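You operate a simulated robot arm through the tools that you are given. There is no shell and no other tool.

You run a simulated robot arm. Do the job below in one go: nothing can be reset, and whatever is moved stays where it is left.

TASK
Put things in order on the top of the grey table. At the end: the orange pad stands where the silver hub stood; the black chock is on the white number board (marked "56"); the silver hub stands where the black chock stood; the white tub (marked "GREASE") is on the blue end plate; whatever was shut is shut again. Leave all else as you found it, and nothing knocked over. Set down upright: white tub.

The check looks at the end state, three seconds after you hand in, the way a careful person would. Anything else that was tipped, shoved, dropped, spilled or broken makes it a failure.

THE ROBOT
A 7-joint arm with a two-finger parallel gripper, fixed in place. Base frame: the origin is at the foot of the arm, x ahead of it, y to its left, z up; the work surface is at about z = 840. Readings come in mm, rad, newtons and seconds.
With the tool pointing down near the work surface it reaches from about 300 to 700 mm from the base axis. Its first joint turns from -1.152 to 1.152 rad. Payload 1.57 kg.
The tool frame sits at the grasp point between the pads (the TCP): z along the fingers, y along the line on which they close. The tips reach 30 mm beyond it. The gripper opens to 110 mm. The fingers are 24 mm wide and 12 mm thick; the gripper's body (48 by 112 mm) begins 78 mm behind the TCP.
Orientation is that of the tool frame in the base frame, as a unit quaternion [x, y, z, w]. With the fingers straight down and closing along the base's y, the tool's x points along the base's -x, its y along +y and its z along -z.

THE INTERFACE
- The arm moves only by the tool move_arm. Its argument "targets" is a list of rows, each a list of 3 entries, a list of its own where there are three numbers: the turn, a rotation vector about the tool's x, y, z in rad, then the shift along the tool's x, y, z in mm, then the closure in counts, from 0 (fully open) to 255 (shut). In form: [[[rx, ry, rz], [tx, ty, tz], gripper], ...]. A call has 1 to 20 rows; each row shifts and turns the commanded pose from where the row before left it, along the tool's axes as they then stand. Each row takes 0.2 s and may step no farther than 50 mm and 0.15 rad from the row before; otherwise, or with a gripper value out of range, the whole call is refused. Where a pose cannot be reached the arm comes as near as it can. A force on the tool above 40 N (or 10 N above the force at the start of the call, whichever is more), or a blocked arm, ends the call early, and 0.2 s more pass. Each finger travels about 108 mm/s and halts on what it meets, pressing with about 31 N; the grip force reading is that of the motor and also rises with nothing between the fingers. The clock runs only during rows and for 0.2 s after the last one: add rows that do not move to give the fingers time. It gives the time, the measured TCP pose, the force on the tool (base axes), the opening and the grip force at its end, in the units of the frame above (readings bear some noise), with the torque about the TCP (base axes, N m) and any sound that the robot's microphone picked up, and new pictures: "views" is both (left out), scene, wrist or none.
- Cameras (640 x 400 px; columns grow to the right, rows downward): "scene" is fixed at [176.4, -410.9, 1389.6]; the picture's right is [0.59, -0.81, 0.00], its down [-0.55, -0.39, -0.74] and it looks along [0.60, 0.43, -0.67] (base axes); focal length 261 px, centre (320, 200). "wrist" rides on the gripper at [70, 16, -141] in the tool frame; the picture's right is [-0.23, 0.97, 0.00], its down [-0.86, -0.20, -0.48] and it looks along [-0.47, -0.11, 0.88] (tool axes); focal length 222 px, centre (320, 200). There is no depth. A picture from a camera that has moved, and an enlarged one, comes with that camera's place and axes in the base frame and with its lens.
- close_up(camera, box): a new picture of the part [left, top, right, bottom] of that camera's present view, enlarged. It takes no simulated time.
- finish_job(): hands the job in; it is judged then, once.

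Places have to be worked out from the pictures, the camera data and where the tool is seen. Open the gripper and draw the arm clear of the work before you hand the job in, unless the task says otherwise.

The tools are called after "Call:" by a JSON object that holds its "api" and its "payload". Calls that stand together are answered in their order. move_arm: Moves the arm, as the interface text tells. Its arguments: {"type":"object","properties":{"targets":{"type":"array","items":{"type":"array"}},"views":{"type":"string","enum":["both","scene","wrist","none"]}},"required":["targets"]} The other tools are called the same way: close_up (camera, box) takes an enlarged picture of a part of a camera's view; finish_job () hands the job in.

At the start:

```text
t: 0.0
tcp_pos: [436.2, -115.4, 1209.7]
tool_rot: [0.001, 1.0, 0.0, 0.0]
force: [-0.3, -0.3, 0.9]
ft_torque: [0.01, -0.02, 0.03]
grip_width: 110.0
gripper_force: 0.0
```

scene: 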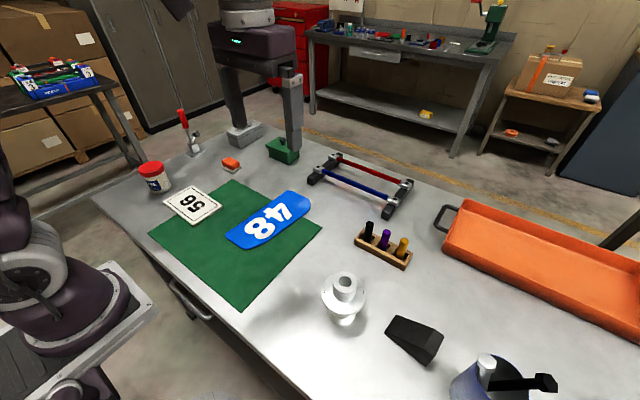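
wrist: 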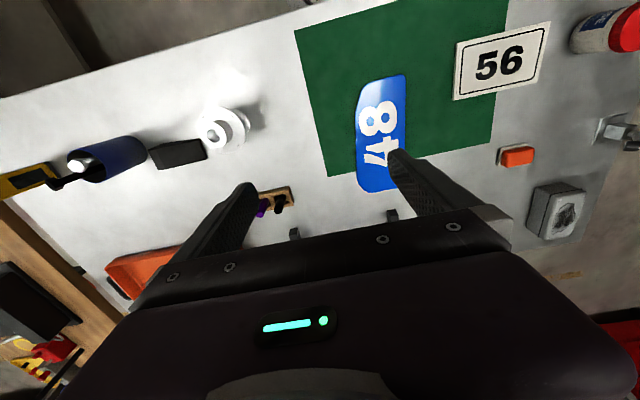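

I'll start by inspecting the scene in detail before moving anything.

Call:
{"api": "close_up", "payload": {"camera": "scene", "box": [120, 90, 330, 220]}}

Call:
{"api": "close_up", "payload": {"camera": "scene", "box": [290, 200, 580, 400]}}

Call:
{"api": "close_up", "payload": {"camera": "scene", "box": [130, 150, 330, 275]}}

Call:
{"api": "close_up", "payload": {"camera": "wrist", "box": [440, 0, 640, 250]}}

Call:
{"api": "close_up", "payload": {"camera": "wrist", "box": [0, 80, 320, 280]}}

```text
3.05 times, centred on (225, 155) of scene
camera zoom: at [176.4, -410.9, 1389.6], right [0.59, -0.81, 0.0], down [-0.55, -0.39, -0.74], along [0.6, 0.43, -0.67], focal length 796 px, centre (610, 337)
```

zoom: 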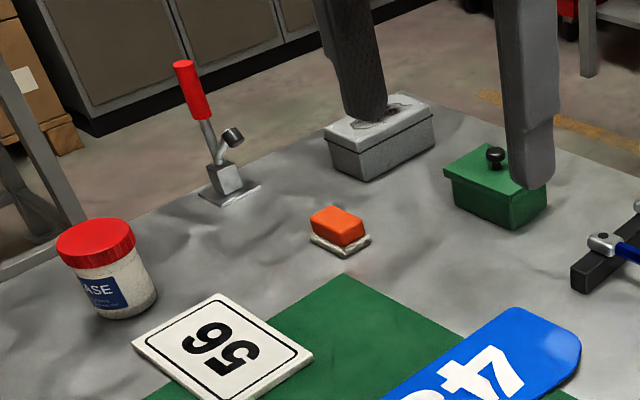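

```text
2.00 times, centred on (435, 300) of scene
camera zoom: at [176.4, -410.9, 1389.6], right [0.59, -0.81, 0.0], down [-0.55, -0.39, -0.74], along [0.6, 0.43, -0.67], focal length 522 px, centre (90, 0)
```

zoom: 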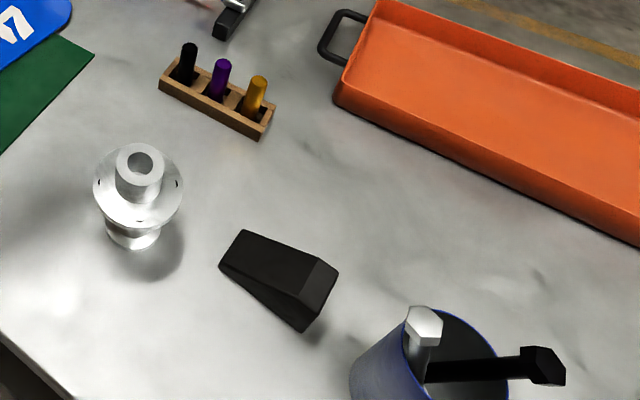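

```text
3.20 times, centred on (230, 212) of scene
camera zoom: at [176.4, -410.9, 1389.6], right [0.59, -0.81, 0.0], down [-0.55, -0.39, -0.74], along [0.6, 0.43, -0.67], focal length 836 px, centre (608, 160)
```

zoom: 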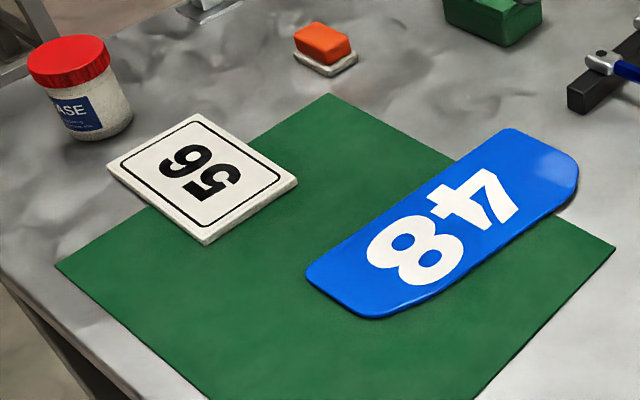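

```text
1.60 times, centred on (540, 125) of wrist
camera zoom: at [367.2, -99.1, 1352.4], right [0.23, 0.97, 0.0], down [0.86, -0.2, 0.48], along [0.47, -0.11, -0.88], focal length 355 px, centre (-32, 320)
```

zoom: 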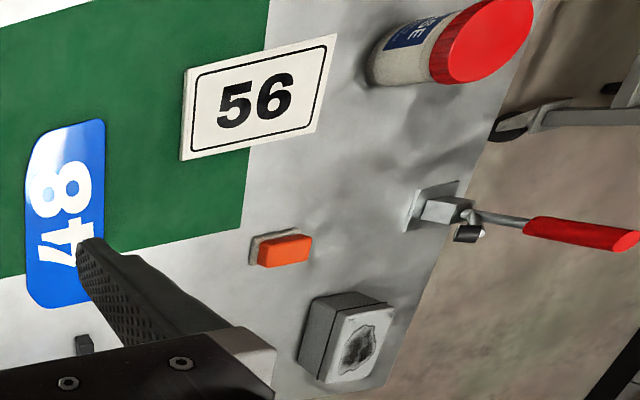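

```text
2.00 times, centred on (160, 180) of wrist
camera zoom: at [367.2, -99.1, 1352.4], right [0.23, 0.97, 0.0], down [0.86, -0.2, 0.48], along [0.47, -0.11, -0.88], focal length 444 px, centre (640, 240)
```

zoom: 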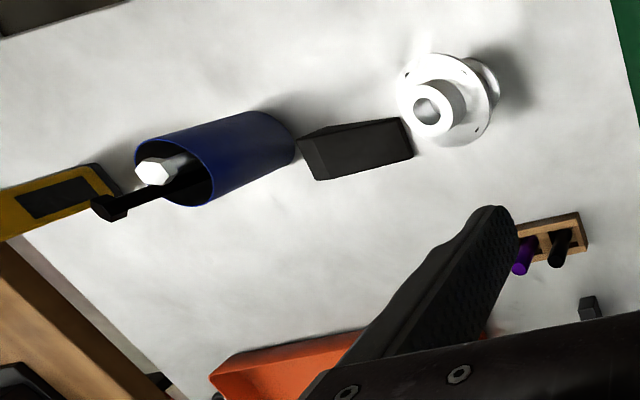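

The scene shows: tub near (405, 405), pad near (614, 297), board near (417, 235), blue plate near (511, 17), hub near (402, −304), chock near (436, −446). I'll move above the hub/chock area at a safe height for a closer wrist view.

Call:
{"api": "move_arm", "payload": {"targets": [[[0, 0, 0], [5, -36, 23], 0], [[0, 0, 0], [5, -36, 23], 0], [[0, 0, 0], [5, -36, 23], 0], [[0, 0, 0], [5, -36, 23], 0], [[0, 0, 0], [5, -36, 23], 0], [[0, 0, 0], [5, -36, 23], 0], [[0, 0, 0], [6, -39, 22], 0]]}}

```text
t: 1.6
tcp_pos: [400.9, -370.1, 1050.6]
tool_rot: [-0.001, 1.0, -0.001, 0.0]
force: [0.4, -0.3, -0.2]
ft_torque: [0.01, 0.01, 0.02]
grip_width: 110.3
gripper_force: 0.1
camera wrist: at [331.4, -354.1, 1192.3], right [0.23, 0.97, 0.0], down [0.86, -0.2, 0.48], along [0.47, -0.11, -0.88], focal length 222 px, centre (320, 200)
```

scene: 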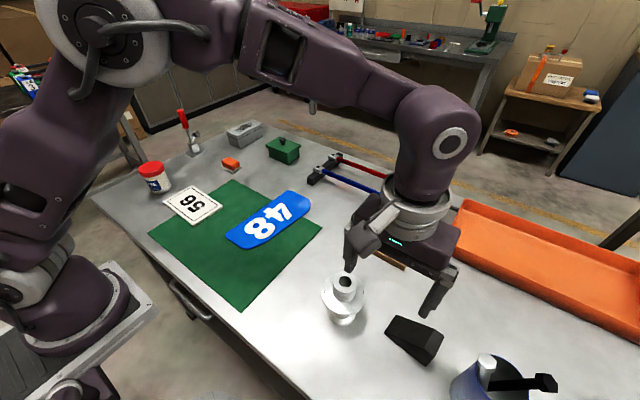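
wrist: 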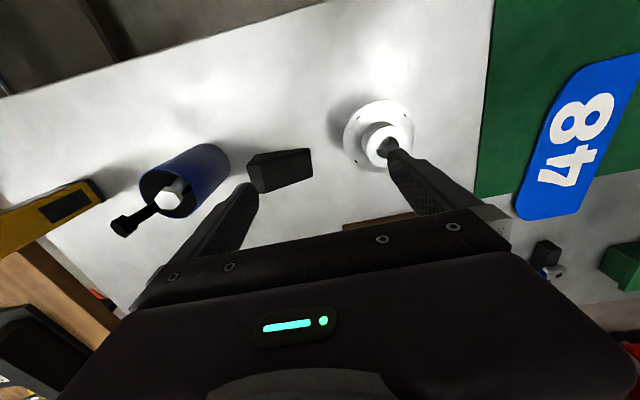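

I'll enlarge the hub and chock area in the wrist view.

Call:
{"api": "close_up", "payload": {"camera": "wrist", "box": [230, 80, 430, 205]}}

Call:
{"api": "close_up", "payload": {"camera": "wrist", "box": [0, 100, 320, 300]}}

Call:
{"api": "close_up", "payload": {"camera": "scene", "box": [310, 260, 470, 360]}}

```text
3.20 times, centred on (330, 142) of wrist
camera zoom: at [331.4, -354.1, 1192.3], right [0.23, 0.97, 0.0], down [0.86, -0.2, 0.48], along [0.47, -0.11, -0.88], focal length 711 px, centre (288, 384)
```

zoom: 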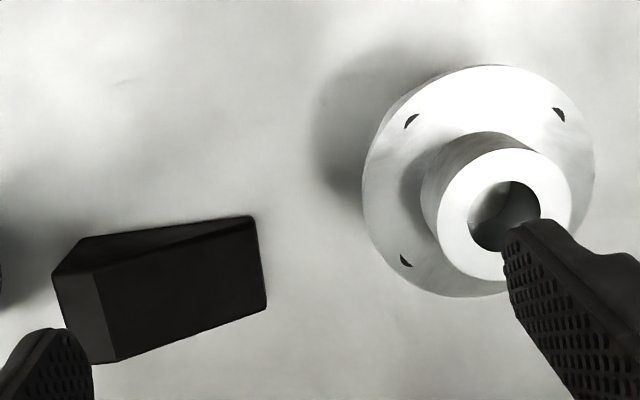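

```text
2.00 times, centred on (160, 200) of wrist
camera zoom: at [331.4, -354.1, 1192.3], right [0.23, 0.97, 0.0], down [0.86, -0.2, 0.48], along [0.47, -0.11, -0.88], focal length 444 px, centre (640, 200)
```

zoom: 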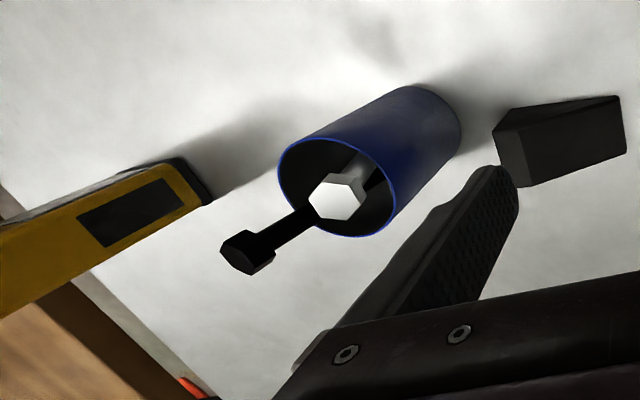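

```text
4.00 times, centred on (390, 310) of scene
camera zoom: at [176.4, -410.9, 1389.6], right [0.59, -0.81, 0.0], down [-0.55, -0.39, -0.74], along [0.6, 0.43, -0.67], focal length 1045 px, centre (40, -240)
```

zoom: 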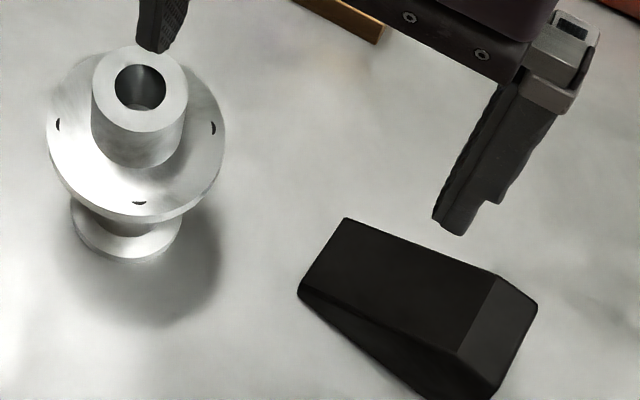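

I'll zoom further into the chock from the wrist camera to understand its shape.

Call:
{"api": "close_up", "payload": {"camera": "wrist", "box": [230, 130, 326, 190]}}

Call:
{"api": "close_up", "payload": {"camera": "scene", "box": [376, 305, 456, 370]}}

```text
6.67 times, centred on (278, 160) of wrist
camera zoom: at [331.4, -354.1, 1192.3], right [0.23, 0.97, 0.0], down [0.86, -0.2, 0.48], along [0.47, -0.11, -0.88], focal length 1481 px, centre (600, 467)
```

zoom: 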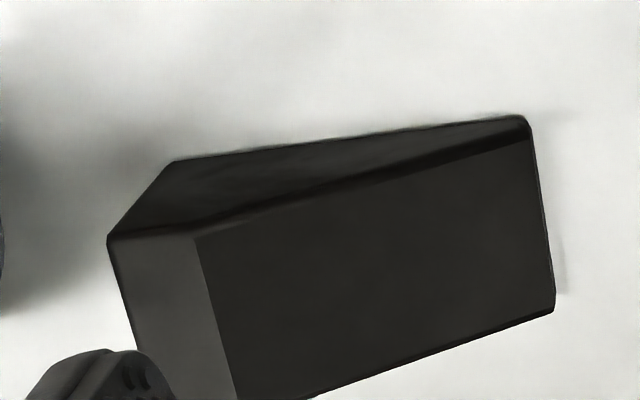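

```text
6.15 times, centred on (416, 338) of scene
camera zoom: at [176.4, -410.9, 1389.6], right [0.59, -0.81, 0.0], down [-0.55, -0.39, -0.74], along [0.6, 0.43, -0.67], focal length 1608 px, centre (-271, -646)
```

zoom: 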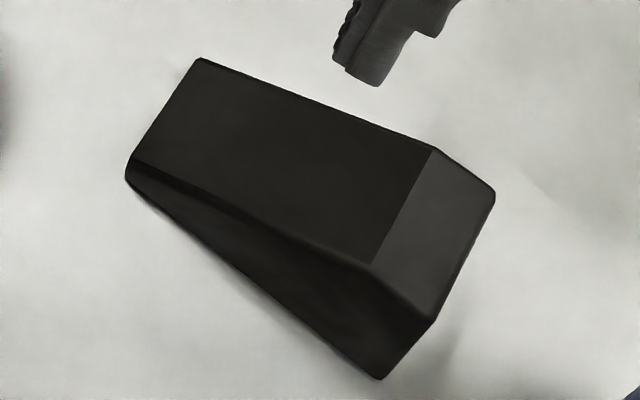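

The chock is a ramp-shaped wedge: centre about (440, −440), 86 mm long (nearly along y, ~5° off), 49 mm wide, ~53 mm tall at its −y end. I'll move above it and turn the gripper so that it closes across its width.

Call:
{"api": "move_arm", "payload": {"targets": [[[0, 0, 0], [-13, -27, 10], 0], [[0, 0, 0], [-13, -27, 10], 0], [[0, 0, 0], [-12, -26, 10], 0], [[0, 0, 0.1386], [0, 0, 0], 0], [[0, 0, 0.1386], [0, 0, 0], 0], [[0, 0, 0.1386], [0, 0, 0], 0], [[0, 0, 0.1386], [0, 0, 0], 0], [[0, 0, 0.1386], [0, 0, 0], 0], [[0, 0, 0.1386], [0, 0, 0], 0], [[0, 0, 0.1386], [0, 0, 0], 0], [[0, 0, 0.1386], [0, 0, 0], 0], [[0, 0, 0.1386], [0, 0, 0], 0], [[0, 0, 0.1386], [0, 0, 0], 0], [[0, 0, 0.1386], [0, 0, 0], 0], [[0, 0, 0.1386], [0, 0, 0], 0]]}}

```text
t: 4.8
tcp_pos: [439.7, -450.5, 1020.7]
tool_rot: [0.74, 0.673, 0.001, 0.0]
force: [-0.4, 0.7, -0.3]
ft_torque: [0.0, 0.0, -0.03]
grip_width: 109.9
gripper_force: 0.1
camera wrist: at [462.4, -382.3, 1162.1], right [0.95, -0.32, 0.0], down [-0.28, -0.83, 0.48], along [-0.15, -0.45, -0.88], focal length 222 px, centre (320, 200)
```

scene: 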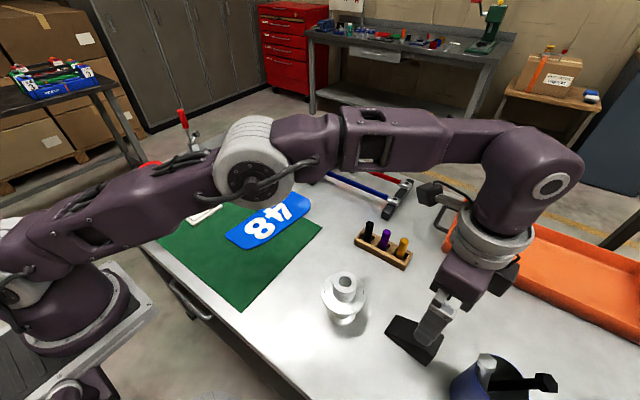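
wrist: 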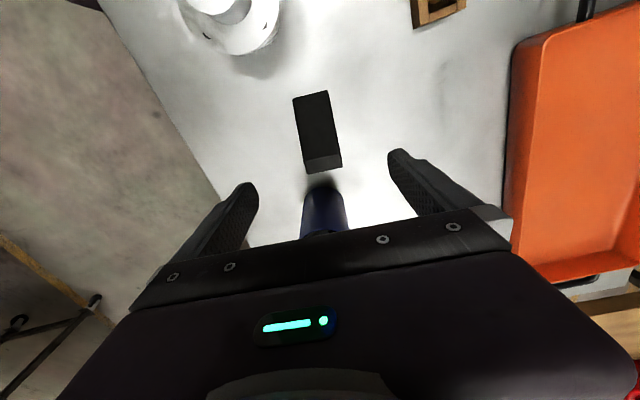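

The turn worked. I'll zoom on the chock to check its alignment with the fingers.

Call:
{"api": "close_up", "payload": {"camera": "wrist", "box": [240, 70, 400, 170]}}

Call:
{"api": "close_up", "payload": {"camera": "wrist", "box": [240, 140, 400, 240]}}

```text
4.00 times, centred on (320, 120) of wrist
camera zoom: at [462.4, -382.3, 1162.1], right [0.95, -0.32, 0.0], down [-0.28, -0.83, 0.48], along [-0.15, -0.45, -0.88], focal length 888 px, centre (320, 520)
```

zoom: 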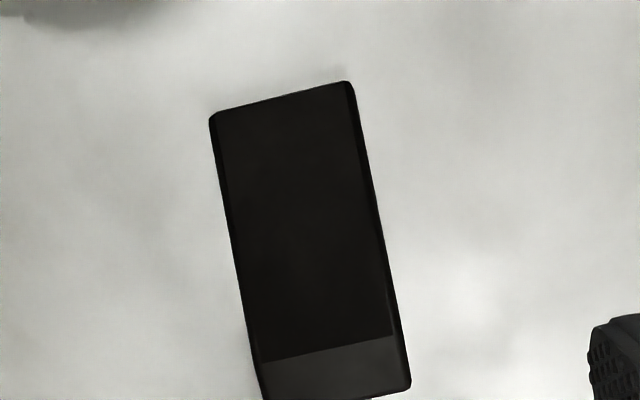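

```text
4.00 times, centred on (320, 190) of wrist
camera zoom: at [462.4, -382.3, 1162.1], right [0.95, -0.32, 0.0], down [-0.28, -0.83, 0.48], along [-0.15, -0.45, -0.88], focal length 888 px, centre (320, 240)
```

zoom: 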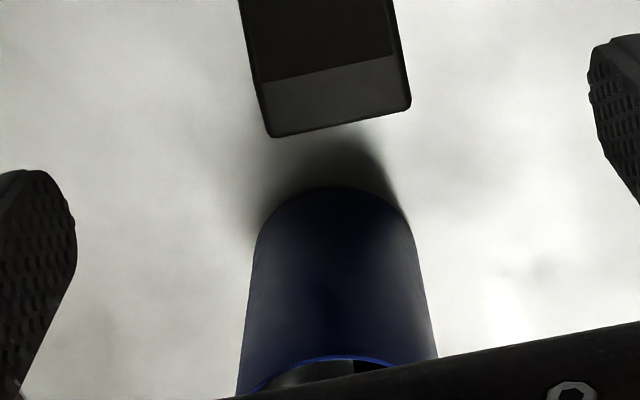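

The chock is centred within 2 mm between the fingers and aligned. I'll descend to z≈875 and close on it.

Call:
{"api": "move_arm", "payload": {"targets": [[[0, 0, 0], [0, -1.6, 36], 0], [[0, 0, 0], [0, 0, 40], 0], [[0, 0, 0], [0, 0, 40], 0], [[0, 0, 0], [0, 0, 29.5], 0], [[0, 0, 0], [0, 0, 0], 0]]}}

```text
t: 6.0
tcp_pos: [435.6, -450.9, 874.5]
tool_rot: [0.738, 0.674, 0.0, 0.0]
force: [-0.7, 0.1, 0.1]
ft_torque: [0.01, 0.0, 0.0]
grip_width: 110.2
gripper_force: 0.0
camera wrist: at [458.4, -381.7, 1015.7], right [0.95, -0.32, 0.0], down [-0.28, -0.83, 0.48], along [-0.15, -0.45, -0.88], focal length 222 px, centre (320, 200)
```

scene: 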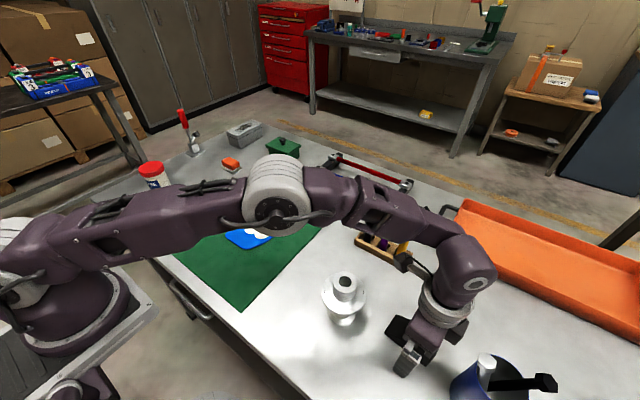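
wrist: 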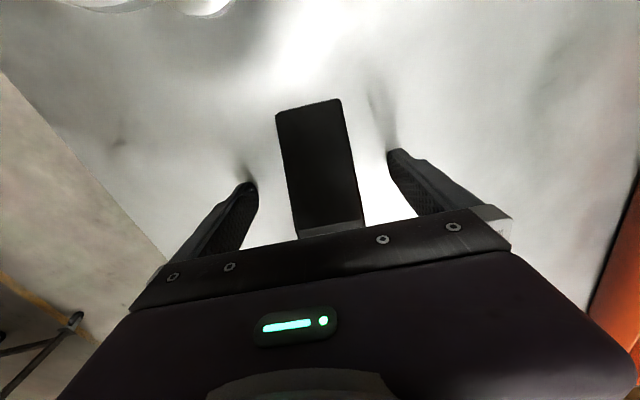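

Fingers straddle the chock at z≈874.5 with no contact; I shift 2 mm sideways to centre and close.

Call:
{"api": "move_arm", "payload": {"targets": [[[0, 0, 0], [0, 2, 0], 0], [[0, 0, 0], [0, 0, 0], 255], [[0, 0, 0], [0, 0, 0], 255], [[0, 0, 0], [0, 0, 0], 255], [[0, 0, 0], [0, 0, 0], 255]]}}

```text
t: 7.2
tcp_pos: [438.0, -450.2, 876.2]
tool_rot: [0.739, 0.674, 0.0, 0.0]
force: [1.0, 0.7, 0.4]
ft_torque: [0.01, -0.04, -0.04]
grip_width: 47.4
gripper_force: 31.1
camera wrist: at [461.0, -382.2, 1016.5], right [0.95, -0.32, 0.0], down [-0.28, -0.83, 0.48], along [-0.15, -0.45, -0.88], focal length 222 px, centre (320, 200)
```

scene: 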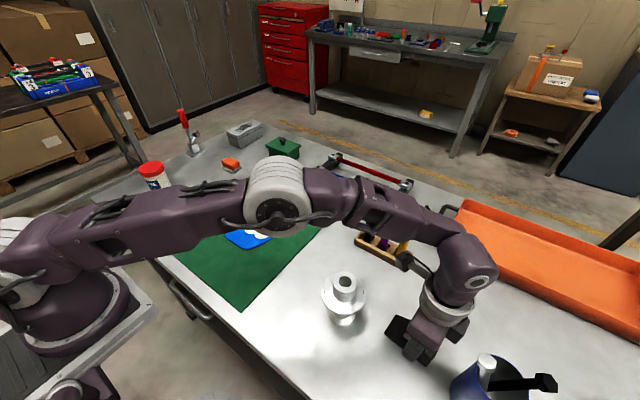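
wrist: 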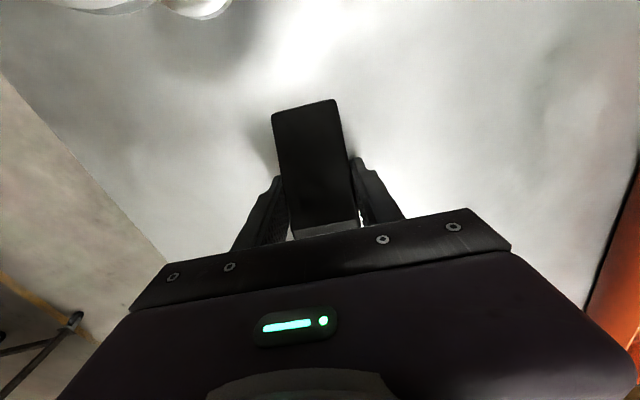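

Chock is held (47.4 mm, 31 N). I lift it straight up to about z=1055 and check the hold.

Call:
{"api": "move_arm", "payload": {"targets": [[[0, 0, 0], [0, 0, -15], 255], [[0, 0, 0], [0, 0, -40], 255], [[0, 0, 0], [0, 0, -45], 255], [[0, 0, 0], [0, 0, -45], 255], [[0, 0, 0], [0, 0, -35], 255], [[0, 0, 0], [0, 0, 0], 255]]}}

```text
t: 8.6
tcp_pos: [437.9, -449.0, 1055.9]
tool_rot: [0.739, 0.674, 0.0, 0.0]
force: [-0.1, -0.2, -2.1]
ft_torque: [0.01, -0.01, -0.03]
grip_width: 47.4
gripper_force: 31.1
camera wrist: at [460.3, -381.2, 1196.9], right [0.95, -0.32, 0.0], down [-0.28, -0.83, 0.48], along [-0.15, -0.45, -0.88], focal length 222 px, centre (320, 200)
```

scene: 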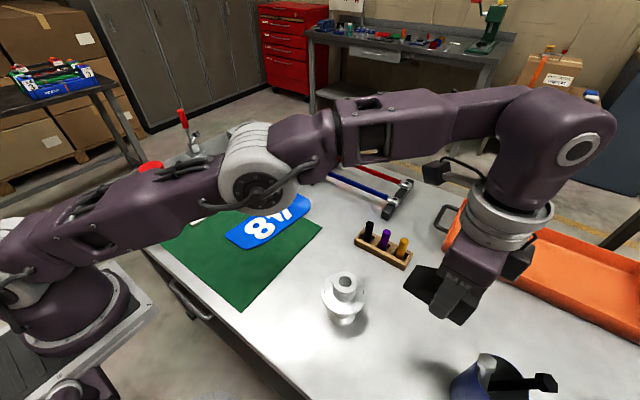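
wrist: 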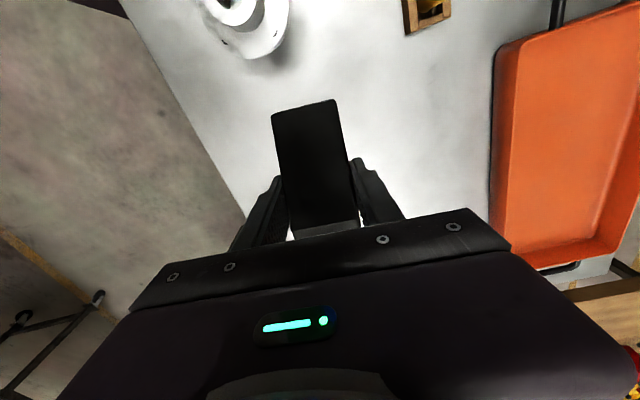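

The chock is held firmly and level. I carry it toward the board, first halfway, checking that the wrist orientation stays reachable.

Call:
{"api": "move_arm", "payload": {"targets": [[[0, 0, 0], [45, -5.4, 0], 255], [[0, 0, 0], [45, -5.4, 0], 255], [[0, 0, 0], [45, -5.4, 0], 255], [[0, 0, 0], [45, -5.4, 0], 255], [[0, 0, 0], [45, -5.4, 0], 255], [[0, 0, 0], [45, -5.4, 0], 255], [[0, 0, 0], [45, -5.4, 0], 255], [[0, 0, 0], [45, -5.4, 0], 255], [[0, 0, 0], [45, -5.4, 0], 255], [[0, 0, 0], [45, -5.4, 0], 255], [[0, 0, 0], [0, 0, 0], 255]]}}

```text
t: 11.0
tcp_pos: [426.9, 2.5, 1054.8]
tool_rot: [0.739, 0.673, 0.0, 0.001]
force: [-0.1, 0.4, -0.3]
ft_torque: [0.0, 0.0, 0.0]
grip_width: 47.3
gripper_force: 30.6
camera wrist: at [449.5, 72.0, 1195.8], right [0.95, -0.32, 0.0], down [-0.28, -0.83, 0.48], along [-0.15, -0.45, -0.88], focal length 222 px, centre (320, 200)
```

scene: 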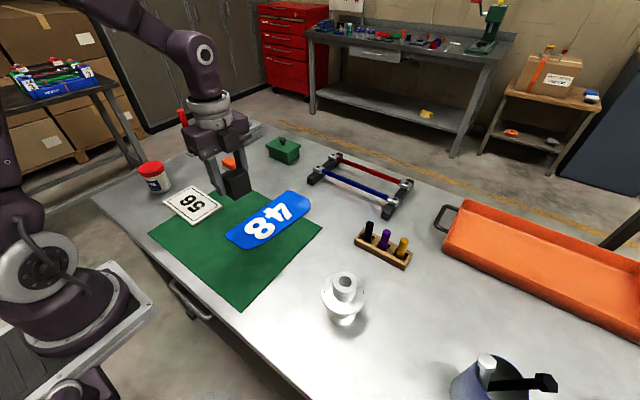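
wrist: 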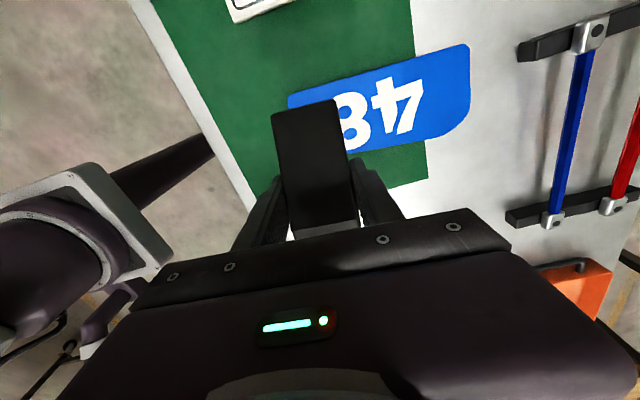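

Orientation holds. Continue to above the board.

Call:
{"api": "move_arm", "payload": {"targets": [[[0, 0, 0], [46, -5.8, 0], 255], [[0, 0, 0], [46, -5.8, 0], 255], [[0, 0, 0], [46, -5.8, 0], 255], [[0, 0, 0], [46, -5.8, 0], 255], [[0, 0, 0], [46, -5.8, 0], 255], [[0, 0, 0], [0, 0, 0], 255]]}}

```text
t: 12.4
tcp_pos: [421.7, 233.9, 1056.8]
tool_rot: [0.738, 0.674, 0.0, 0.0]
force: [-0.2, -0.6, -1.5]
ft_torque: [-0.01, -0.01, -0.01]
grip_width: 47.6
gripper_force: 30.7
camera wrist: at [443.5, 303.0, 1197.5], right [0.95, -0.32, 0.0], down [-0.28, -0.83, 0.48], along [-0.15, -0.45, -0.88], focal length 222 px, centre (320, 200)
```

scene: 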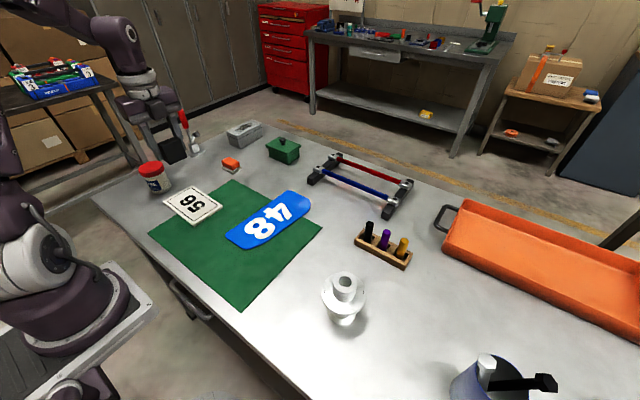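
wrist: 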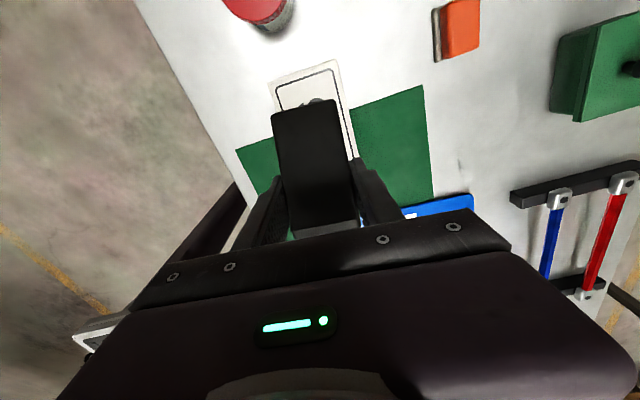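

Above the board now. I zoom on the wrist view to locate the board edges relative to the tool.

Call:
{"api": "close_up", "payload": {"camera": "wrist", "box": [230, 40, 390, 140]}}

Call:
{"api": "close_up", "payload": {"camera": "wrist", "box": [400, 0, 560, 100]}}

Call:
{"api": "close_up", "payload": {"camera": "scene", "box": [150, 170, 240, 230]}}

```text
4.00 times, centred on (310, 90) of wrist
camera zoom: at [443.5, 303.0, 1197.5], right [0.95, -0.32, 0.0], down [-0.28, -0.83, 0.48], along [-0.15, -0.45, -0.88], focal length 888 px, centre (360, 640)
```

zoom: 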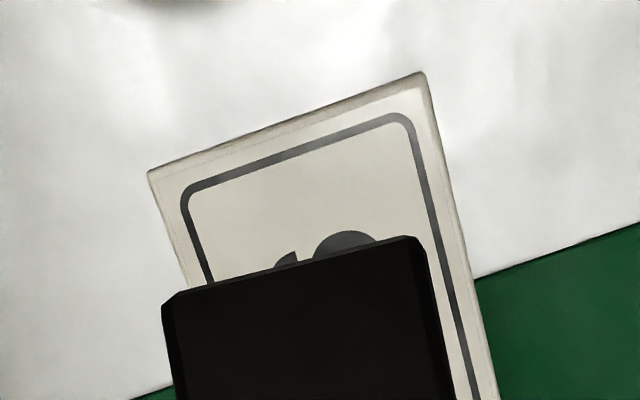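

```text
4.00 times, centred on (480, 50) of wrist
camera zoom: at [443.5, 303.0, 1197.5], right [0.95, -0.32, 0.0], down [-0.28, -0.83, 0.48], along [-0.15, -0.45, -0.88], focal length 888 px, centre (-320, 800)
```

zoom: 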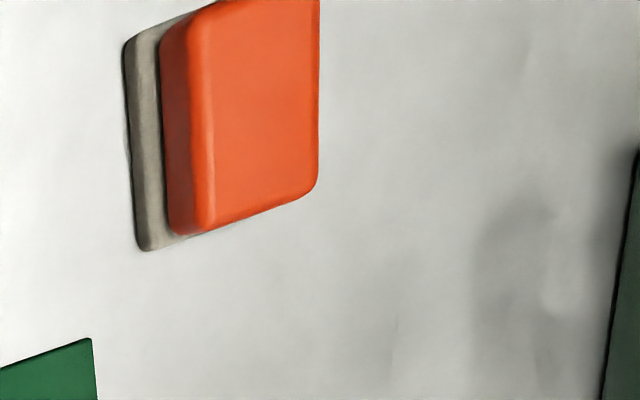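

```text
6.67 times, centred on (195, 200) of scene
camera zoom: at [176.4, -410.8, 1389.6], right [0.59, -0.81, 0.0], down [-0.55, -0.39, -0.74], along [0.6, 0.43, -0.67], focal length 1742 px, centre (1153, 200)
```

zoom: 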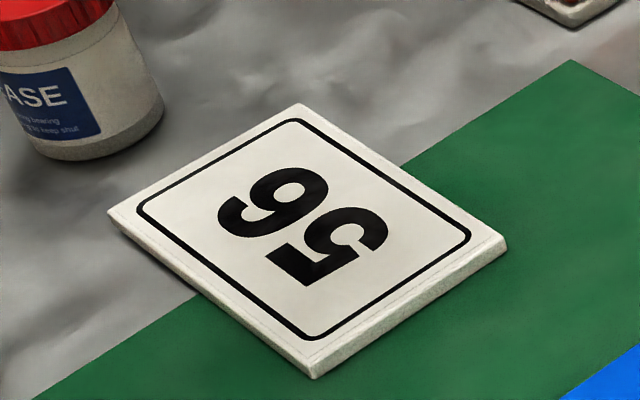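

Board centre is ~3 mm off laterally and about 4° rotated from the tool. I correct this and descend to ~893 (expect contact near 885).

Call:
{"api": "move_arm", "payload": {"targets": [[[0, 0, -0.065], [-3, -2.5, 0], 255], [[0, 0, 0], [0, 0, 40], 255], [[0, 0, 0], [0, 0, 40], 255], [[0, 0, 0], [0, 0, 40], 255], [[0, 0, 0], [0, 0, 34], 255], [[0, 0, 0], [0, 0, 9], 255], [[0, 0, 0], [0, 0, 0], 255]]}}

```text
t: 14.0
tcp_pos: [416.3, 229.9, 892.4]
tool_rot: [0.717, 0.697, 0.0, 0.0]
force: [0.3, 0.0, -1.8]
ft_torque: [0.01, 0.02, 0.02]
grip_width: 47.6
gripper_force: 31.0
camera wrist: at [433.7, 299.7, 1033.8], right [0.97, -0.25, 0.0], down [-0.22, -0.85, 0.48], along [-0.12, -0.46, -0.88], focal length 222 px, centre (320, 200)
```

scene: 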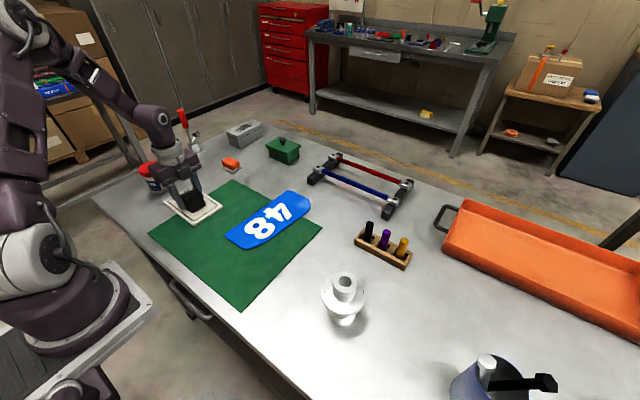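
wrist: 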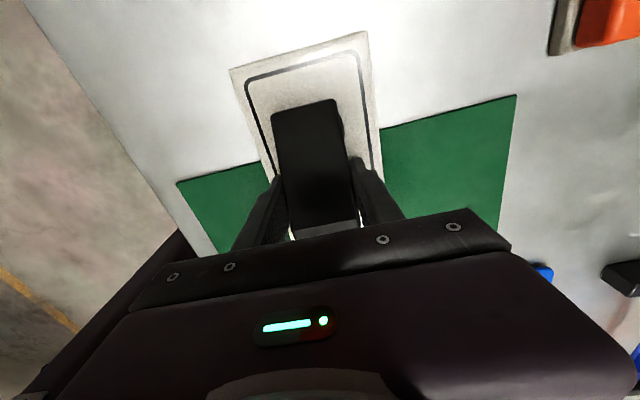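

Chock hovers over the board. Zoom to verify placement.

Call:
{"api": "close_up", "payload": {"camera": "scene", "box": [130, 150, 250, 225]}}

Call:
{"api": "close_up", "payload": {"camera": "wrist", "box": [200, 20, 440, 240]}}

```text
5.33 times, centred on (190, 188) of scene
camera zoom: at [176.4, -410.9, 1389.6], right [0.59, -0.81, 0.0], down [-0.55, -0.39, -0.74], along [0.6, 0.43, -0.67], focal length 1393 px, centre (1013, 267)
```

zoom: 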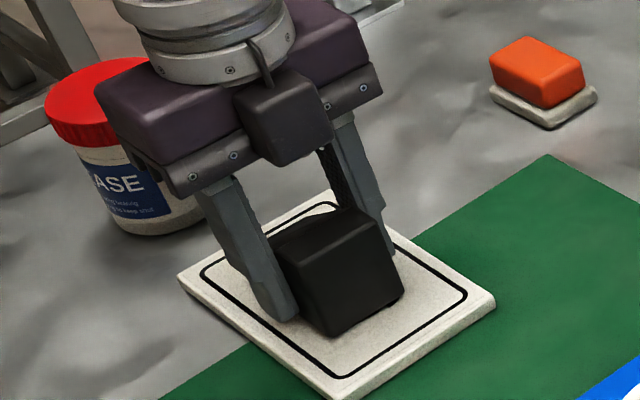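

```text
1.82 times, centred on (320, 130) of wrist
camera zoom: at [433.7, 299.7, 1033.8], right [0.97, -0.25, 0.0], down [-0.22, -0.85, 0.48], along [-0.12, -0.46, -0.88], focal length 404 px, centre (320, 327)
```

zoom: 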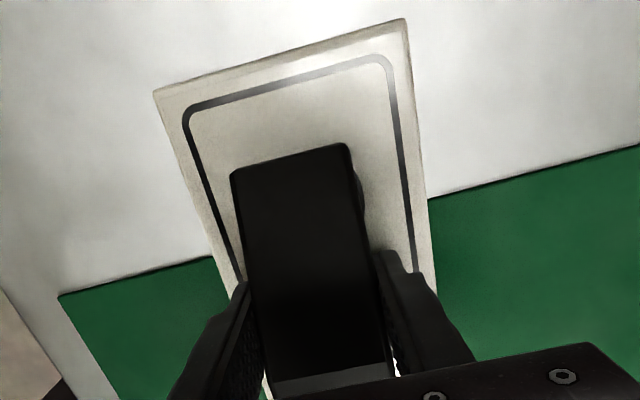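

Placement is within 3 mm of board centre and aligned. Lowering in small steps.

Call:
{"api": "move_arm", "payload": {"targets": [[[0, 0, 0], [0, 2, 2], 255], [[0, 0, 0], [0, 0, 1.5], 255], [[0, 0, 0], [0, 0, 1], 255], [[0, 0, 0], [0, 0, 0], 255]], "views": "none"}}

Call:
{"api": "move_arm", "payload": {"targets": [[[0, 0, 0], [0, 0, 1], 255], [[0, 0, 0], [0, 0, 0], 255]], "views": "none"}}

```text
t: 15.0
tcp_pos: [418.0, 230.9, 888.5]
tool_rot: [0.716, 0.698, 0.0, 0.001]
force: [-3.8, -1.5, 12.7]
ft_torque: [-0.22, 0.06, 0.0]
grip_width: 47.3
gripper_force: 31.0
```

```text
t: 15.6
tcp_pos: [419.7, 229.1, 887.1]
tool_rot: [0.716, 0.698, 0.0, 0.001]
force: [-4.6, -3.1, 30.9]
ft_torque: [0.03, 0.19, 0.01]
grip_width: 48.0
gripper_force: 31.3
```

Contact made (firm, 31 N). I ease up 1 mm to relax the pressing, then open the fingers.

Call:
{"api": "move_arm", "payload": {"targets": [[[0, 0, 0], [0, 0, -1.2], 255], [[0, 0, 0], [0, 0, 0], 255], [[0, 0, 0], [0, 0, 0], 80], [[0, 0, 0], [0, 0, 0], 80], [[0, 0, 0], [0, 0, 0], 80]]}}

```text
t: 16.8
tcp_pos: [418.0, 229.2, 888.3]
tool_rot: [0.717, 0.697, 0.0, -0.001]
force: [0.4, -1.6, 0.5]
ft_torque: [0.04, 0.0, 0.03]
grip_width: 75.5
gripper_force: 0.1
camera wrist: at [435.9, 300.5, 1029.6], right [0.97, -0.25, 0.0], down [-0.22, -0.85, 0.48], along [-0.12, -0.46, -0.88], focal length 222 px, centre (320, 200)
```

scene: 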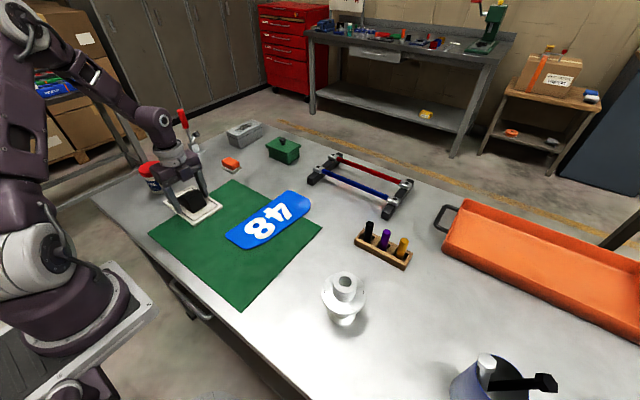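
wrist: 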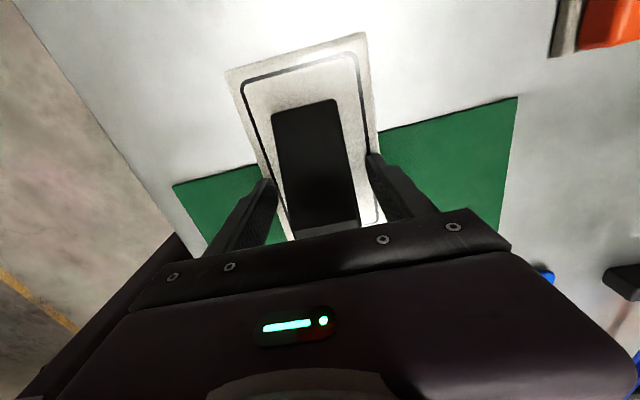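

Chock released on the board. I rise straight up and then turn the gripper back to its original heading.

Call:
{"api": "move_arm", "payload": {"targets": [[[0, 0, 0], [0, 0, -20], 80], [[0, 0, 0], [0, 0, -45], 0], [[0, 0, 0], [0, 0, -50], 0], [[0, 0, 0], [0, 0, -50], 0], [[0, 0, -0.1454], [0, 0, 0], 0], [[0, 0, -0.1454], [0, 0, 0], 0], [[0, 0, -0.1454], [0, 0, 0], 0], [[0, 0, -0.1454], [0, 0, 0], 0], [[0, 0, -0.1454], [0, 0, 0], 0], [[0, 0, -0.1454], [0, 0, 0], 0], [[0, 0, -0.1454], [0, 0, 0], 0], [[0, 0, -0.1454], [0, 0, 0], 0], [[0, 0, -0.1454], [0, 0, 0], 0], [[0, 0, -0.1454], [0, 0, 0], 0], [[0, 0, -0.1454], [0, 0, 0], 0], [[0, 0, 0], [0, 0, 0], 0]]}}

```text
t: 20.2
tcp_pos: [420.2, 230.7, 1053.3]
tool_rot: [-0.002, 1.0, 0.0, 0.0]
force: [-1.3, -0.2, 0.6]
ft_torque: [0.01, -0.01, 0.02]
grip_width: 110.1
gripper_force: 0.0
camera wrist: at [348.5, 247.6, 1194.6], right [0.22, 0.97, 0.0], down [0.86, -0.2, 0.48], along [0.47, -0.11, -0.88], focal length 222 px, centre (320, 200)
```

scene: 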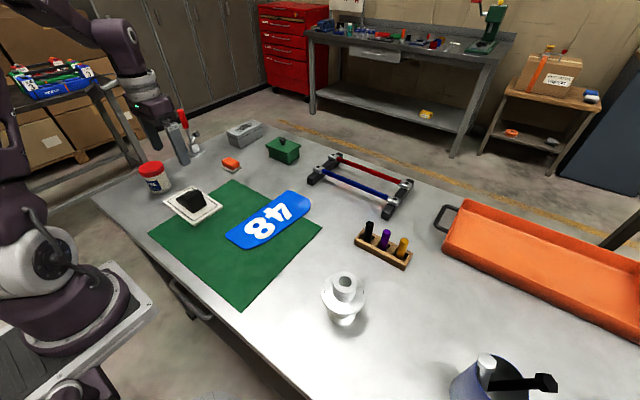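
wrist: 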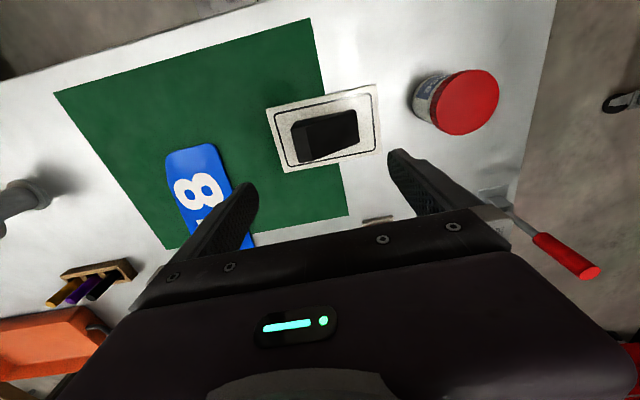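

Chock sits well inside the board. While here I take close-ups of the tub and the plate for measuring.

Call:
{"api": "close_up", "payload": {"camera": "wrist", "box": [380, 40, 540, 140]}}

Call:
{"api": "close_up", "payload": {"camera": "scene", "box": [130, 150, 230, 225]}}

Call:
{"api": "close_up", "payload": {"camera": "scene", "box": [210, 120, 330, 260]}}

```text
4.00 times, centred on (460, 90) of wrist
camera zoom: at [348.5, 247.6, 1194.6], right [0.22, 0.97, 0.0], down [0.86, -0.2, 0.48], along [0.47, -0.11, -0.88], focal length 888 px, centre (-240, 640)
```

zoom: 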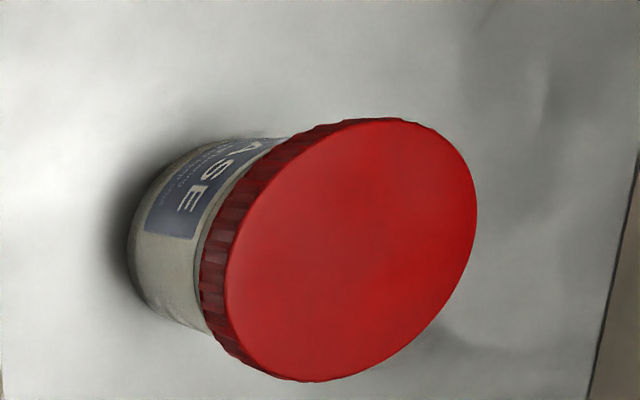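

```text
5.33 times, centred on (180, 188) of scene
camera zoom: at [176.4, -410.9, 1389.6], right [0.59, -0.81, 0.0], down [-0.55, -0.39, -0.74], along [0.6, 0.43, -0.67], focal length 1393 px, centre (1067, 267)
```

zoom: 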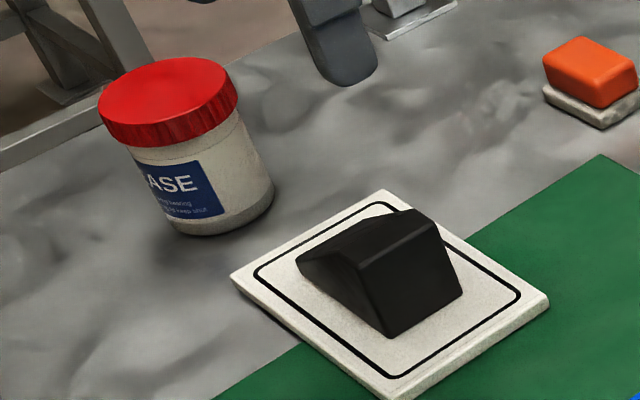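

```text
2.86 times, centred on (270, 190) of scene
camera zoom: at [176.4, -410.9, 1389.6], right [0.59, -0.81, 0.0], down [-0.55, -0.39, -0.74], along [0.6, 0.43, -0.67], focal length 746 px, centre (463, 229)
```

zoom: 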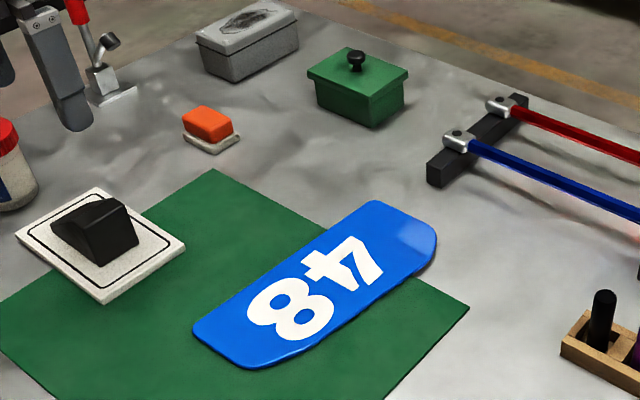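

The chock sits squarely on the board. Next the hub: I travel back to above it for a measuring view.

Call:
{"api": "move_arm", "payload": {"targets": [[[0, 0, 0], [2, -44.5, 0], 0], [[0, 0, 0], [2, -44.5, 0], 0], [[0, 0, 0], [2, -44.5, 0], 0], [[0, 0, 0], [2, -44.5, 0], 0], [[0, 0, 0], [2, -44.5, 0], 0], [[0, 0, 0], [2, -44.5, 0], 0], [[0, 0, 0], [2, -44.5, 0], 0], [[0, 0, 0], [2, -44.5, 0], 0], [[0, 0, 0], [2, -44.5, 0], 0], [[0, 0, 0], [2, -44.5, 0], 0], [[0, 0, 0], [0, -44.5, 0], 0], [[0, 0, 0], [0, -44.5, 0], 0], [[0, 0, 0], [0, 0, 0], 0]]}}

```text
t: 23.0
tcp_pos: [399.2, -301.9, 1050.5]
tool_rot: [-0.001, 1.0, -0.001, 0.0]
force: [0.6, -1.7, 0.7]
ft_torque: [-0.01, 0.01, -0.06]
grip_width: 109.9
gripper_force: 0.1
camera wrist: at [329.1, -286.2, 1191.4], right [0.23, 0.97, 0.0], down [0.86, -0.2, 0.48], along [0.47, -0.11, -0.88], focal length 222 px, centre (320, 200)
```

scene: 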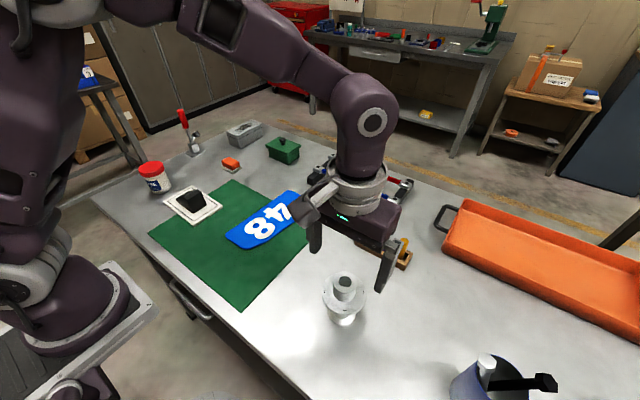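
wrist: 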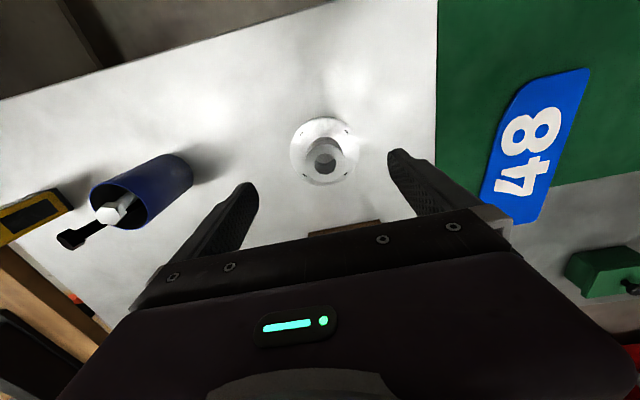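

Zoom on the hub from both cameras to get its centre and heights.

Call:
{"api": "close_up", "payload": {"camera": "wrist", "box": [260, 90, 388, 210]}}

Call:
{"api": "close_up", "payload": {"camera": "scene", "box": [296, 260, 392, 335]}}

```text
3.33 times, centred on (324, 150) of wrist
camera zoom: at [329.1, -286.2, 1191.4], right [0.23, 0.97, 0.0], down [0.86, -0.2, 0.48], along [0.47, -0.11, -0.88], focal length 740 px, centre (307, 367)
```

zoom: 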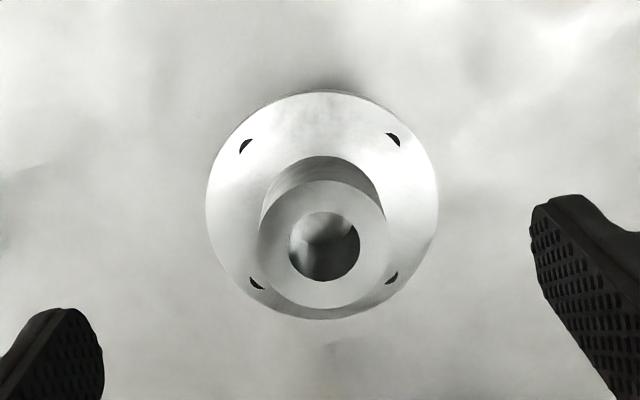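

```text
5.33 times, centred on (344, 298) of scene
camera zoom: at [176.4, -410.9, 1389.6], right [0.59, -0.81, 0.0], down [-0.55, -0.39, -0.74], along [0.6, 0.43, -0.67], focal length 1393 px, centre (192, -320)
```

zoom: 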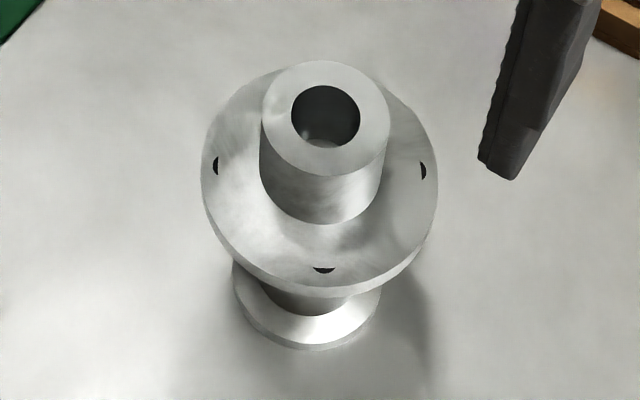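

From the wrist view the hub axis is ~9 mm ahead (+x) and ~4 mm left of the TCP; boss ⌀≈43 mm, top ≈z 964, flange top ≈z 930. I centre over it and go down to z≈995 to check.

Call:
{"api": "move_arm", "payload": {"targets": [[[0, 0, 0], [-9, 3.7, 15], 0], [[0, 0, 0], [0, 0, 20], 0], [[0, 0, 0], [0, 0, 20], 0], [[0, 0, 0], [0, 0, 0], 0]]}}

```text
t: 24.0
tcp_pos: [407.9, -298.6, 998.0]
tool_rot: [-0.001, 1.0, 0.0, 0.001]
force: [0.6, 0.2, -0.3]
ft_torque: [0.04, 0.0, 0.01]
grip_width: 110.1
gripper_force: 0.1
camera wrist: at [337.8, -282.3, 1138.4], right [0.23, 0.97, 0.0], down [0.86, -0.2, 0.48], along [0.47, -0.11, -0.88], focal length 222 px, centre (320, 200)
```

scene: 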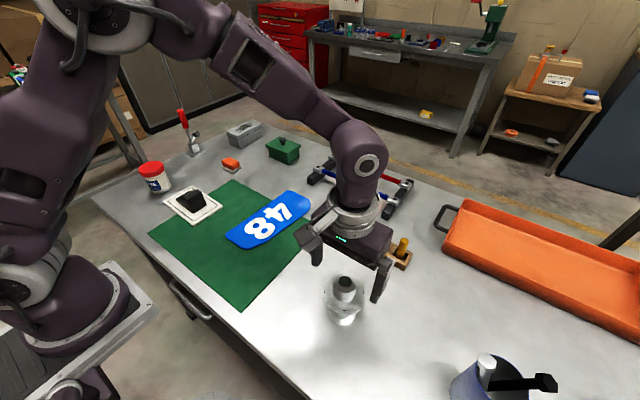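
wrist: 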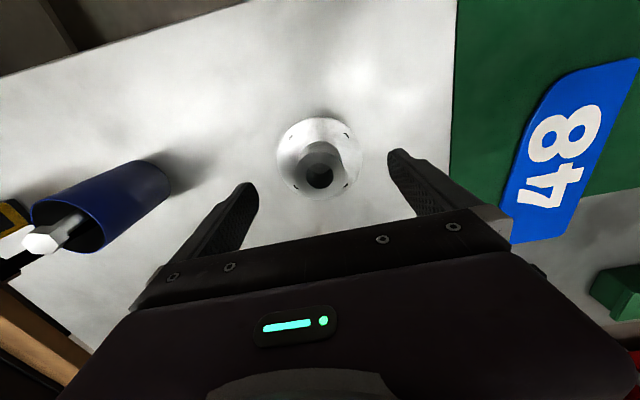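

Call:
{"api": "close_up", "payload": {"camera": "wrist", "box": [230, 100, 422, 220]}}

Call:
{"api": "close_up", "payload": {"camera": "scene", "box": [290, 220, 418, 330]}}

```text
3.33 times, centred on (326, 160) of wrist
camera zoom: at [337.8, -282.3, 1138.4], right [0.23, 0.97, 0.0], down [0.86, -0.2, 0.48], along [0.47, -0.11, -0.88], focal length 740 px, centre (300, 333)
```

zoom: 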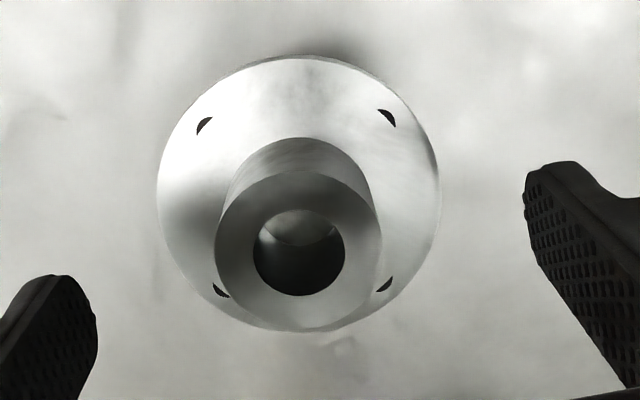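

```text
3.64 times, centred on (354, 275) of scene
camera zoom: at [176.4, -410.9, 1389.6], right [0.59, -0.81, 0.0], down [-0.55, -0.39, -0.74], along [0.6, 0.43, -0.67], focal length 950 px, centre (196, -73)
```

zoom: 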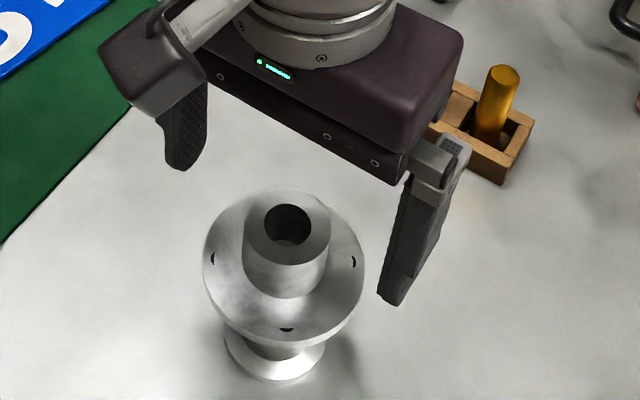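

Hub is centred within 2 mm; boss top ≈ z 962, flange top ≈ z 926. I go down to TCP z≈964 (tips ≈934, above the flange) and close on the boss.

Call:
{"api": "move_arm", "payload": {"targets": [[[0, 0, 0], [-1.5, -0.9, 17], 0], [[0, 0, 0], [0, 0, 17], 0], [[0, 0, 0], [0, 0, 0], 0]]}}

```text
t: 24.8
tcp_pos: [409.9, -300.1, 965.0]
tool_rot: [-0.001, 1.0, 0.0, 0.0]
force: [-0.8, 0.2, 0.0]
ft_torque: [0.02, -0.01, -0.05]
grip_width: 110.0
gripper_force: 0.2
camera wrist: at [340.1, -283.2, 1105.6], right [0.23, 0.97, 0.0], down [0.86, -0.2, 0.48], along [0.47, -0.11, -0.88], focal length 222 px, centre (320, 200)
```

scene: 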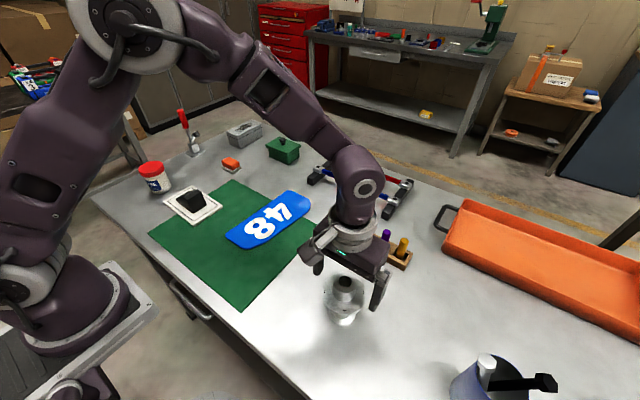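
wrist: 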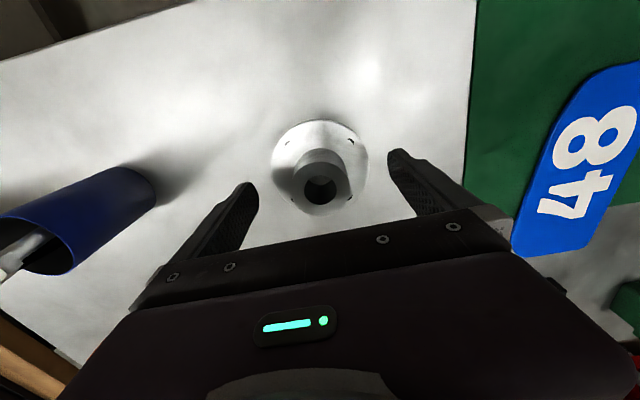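

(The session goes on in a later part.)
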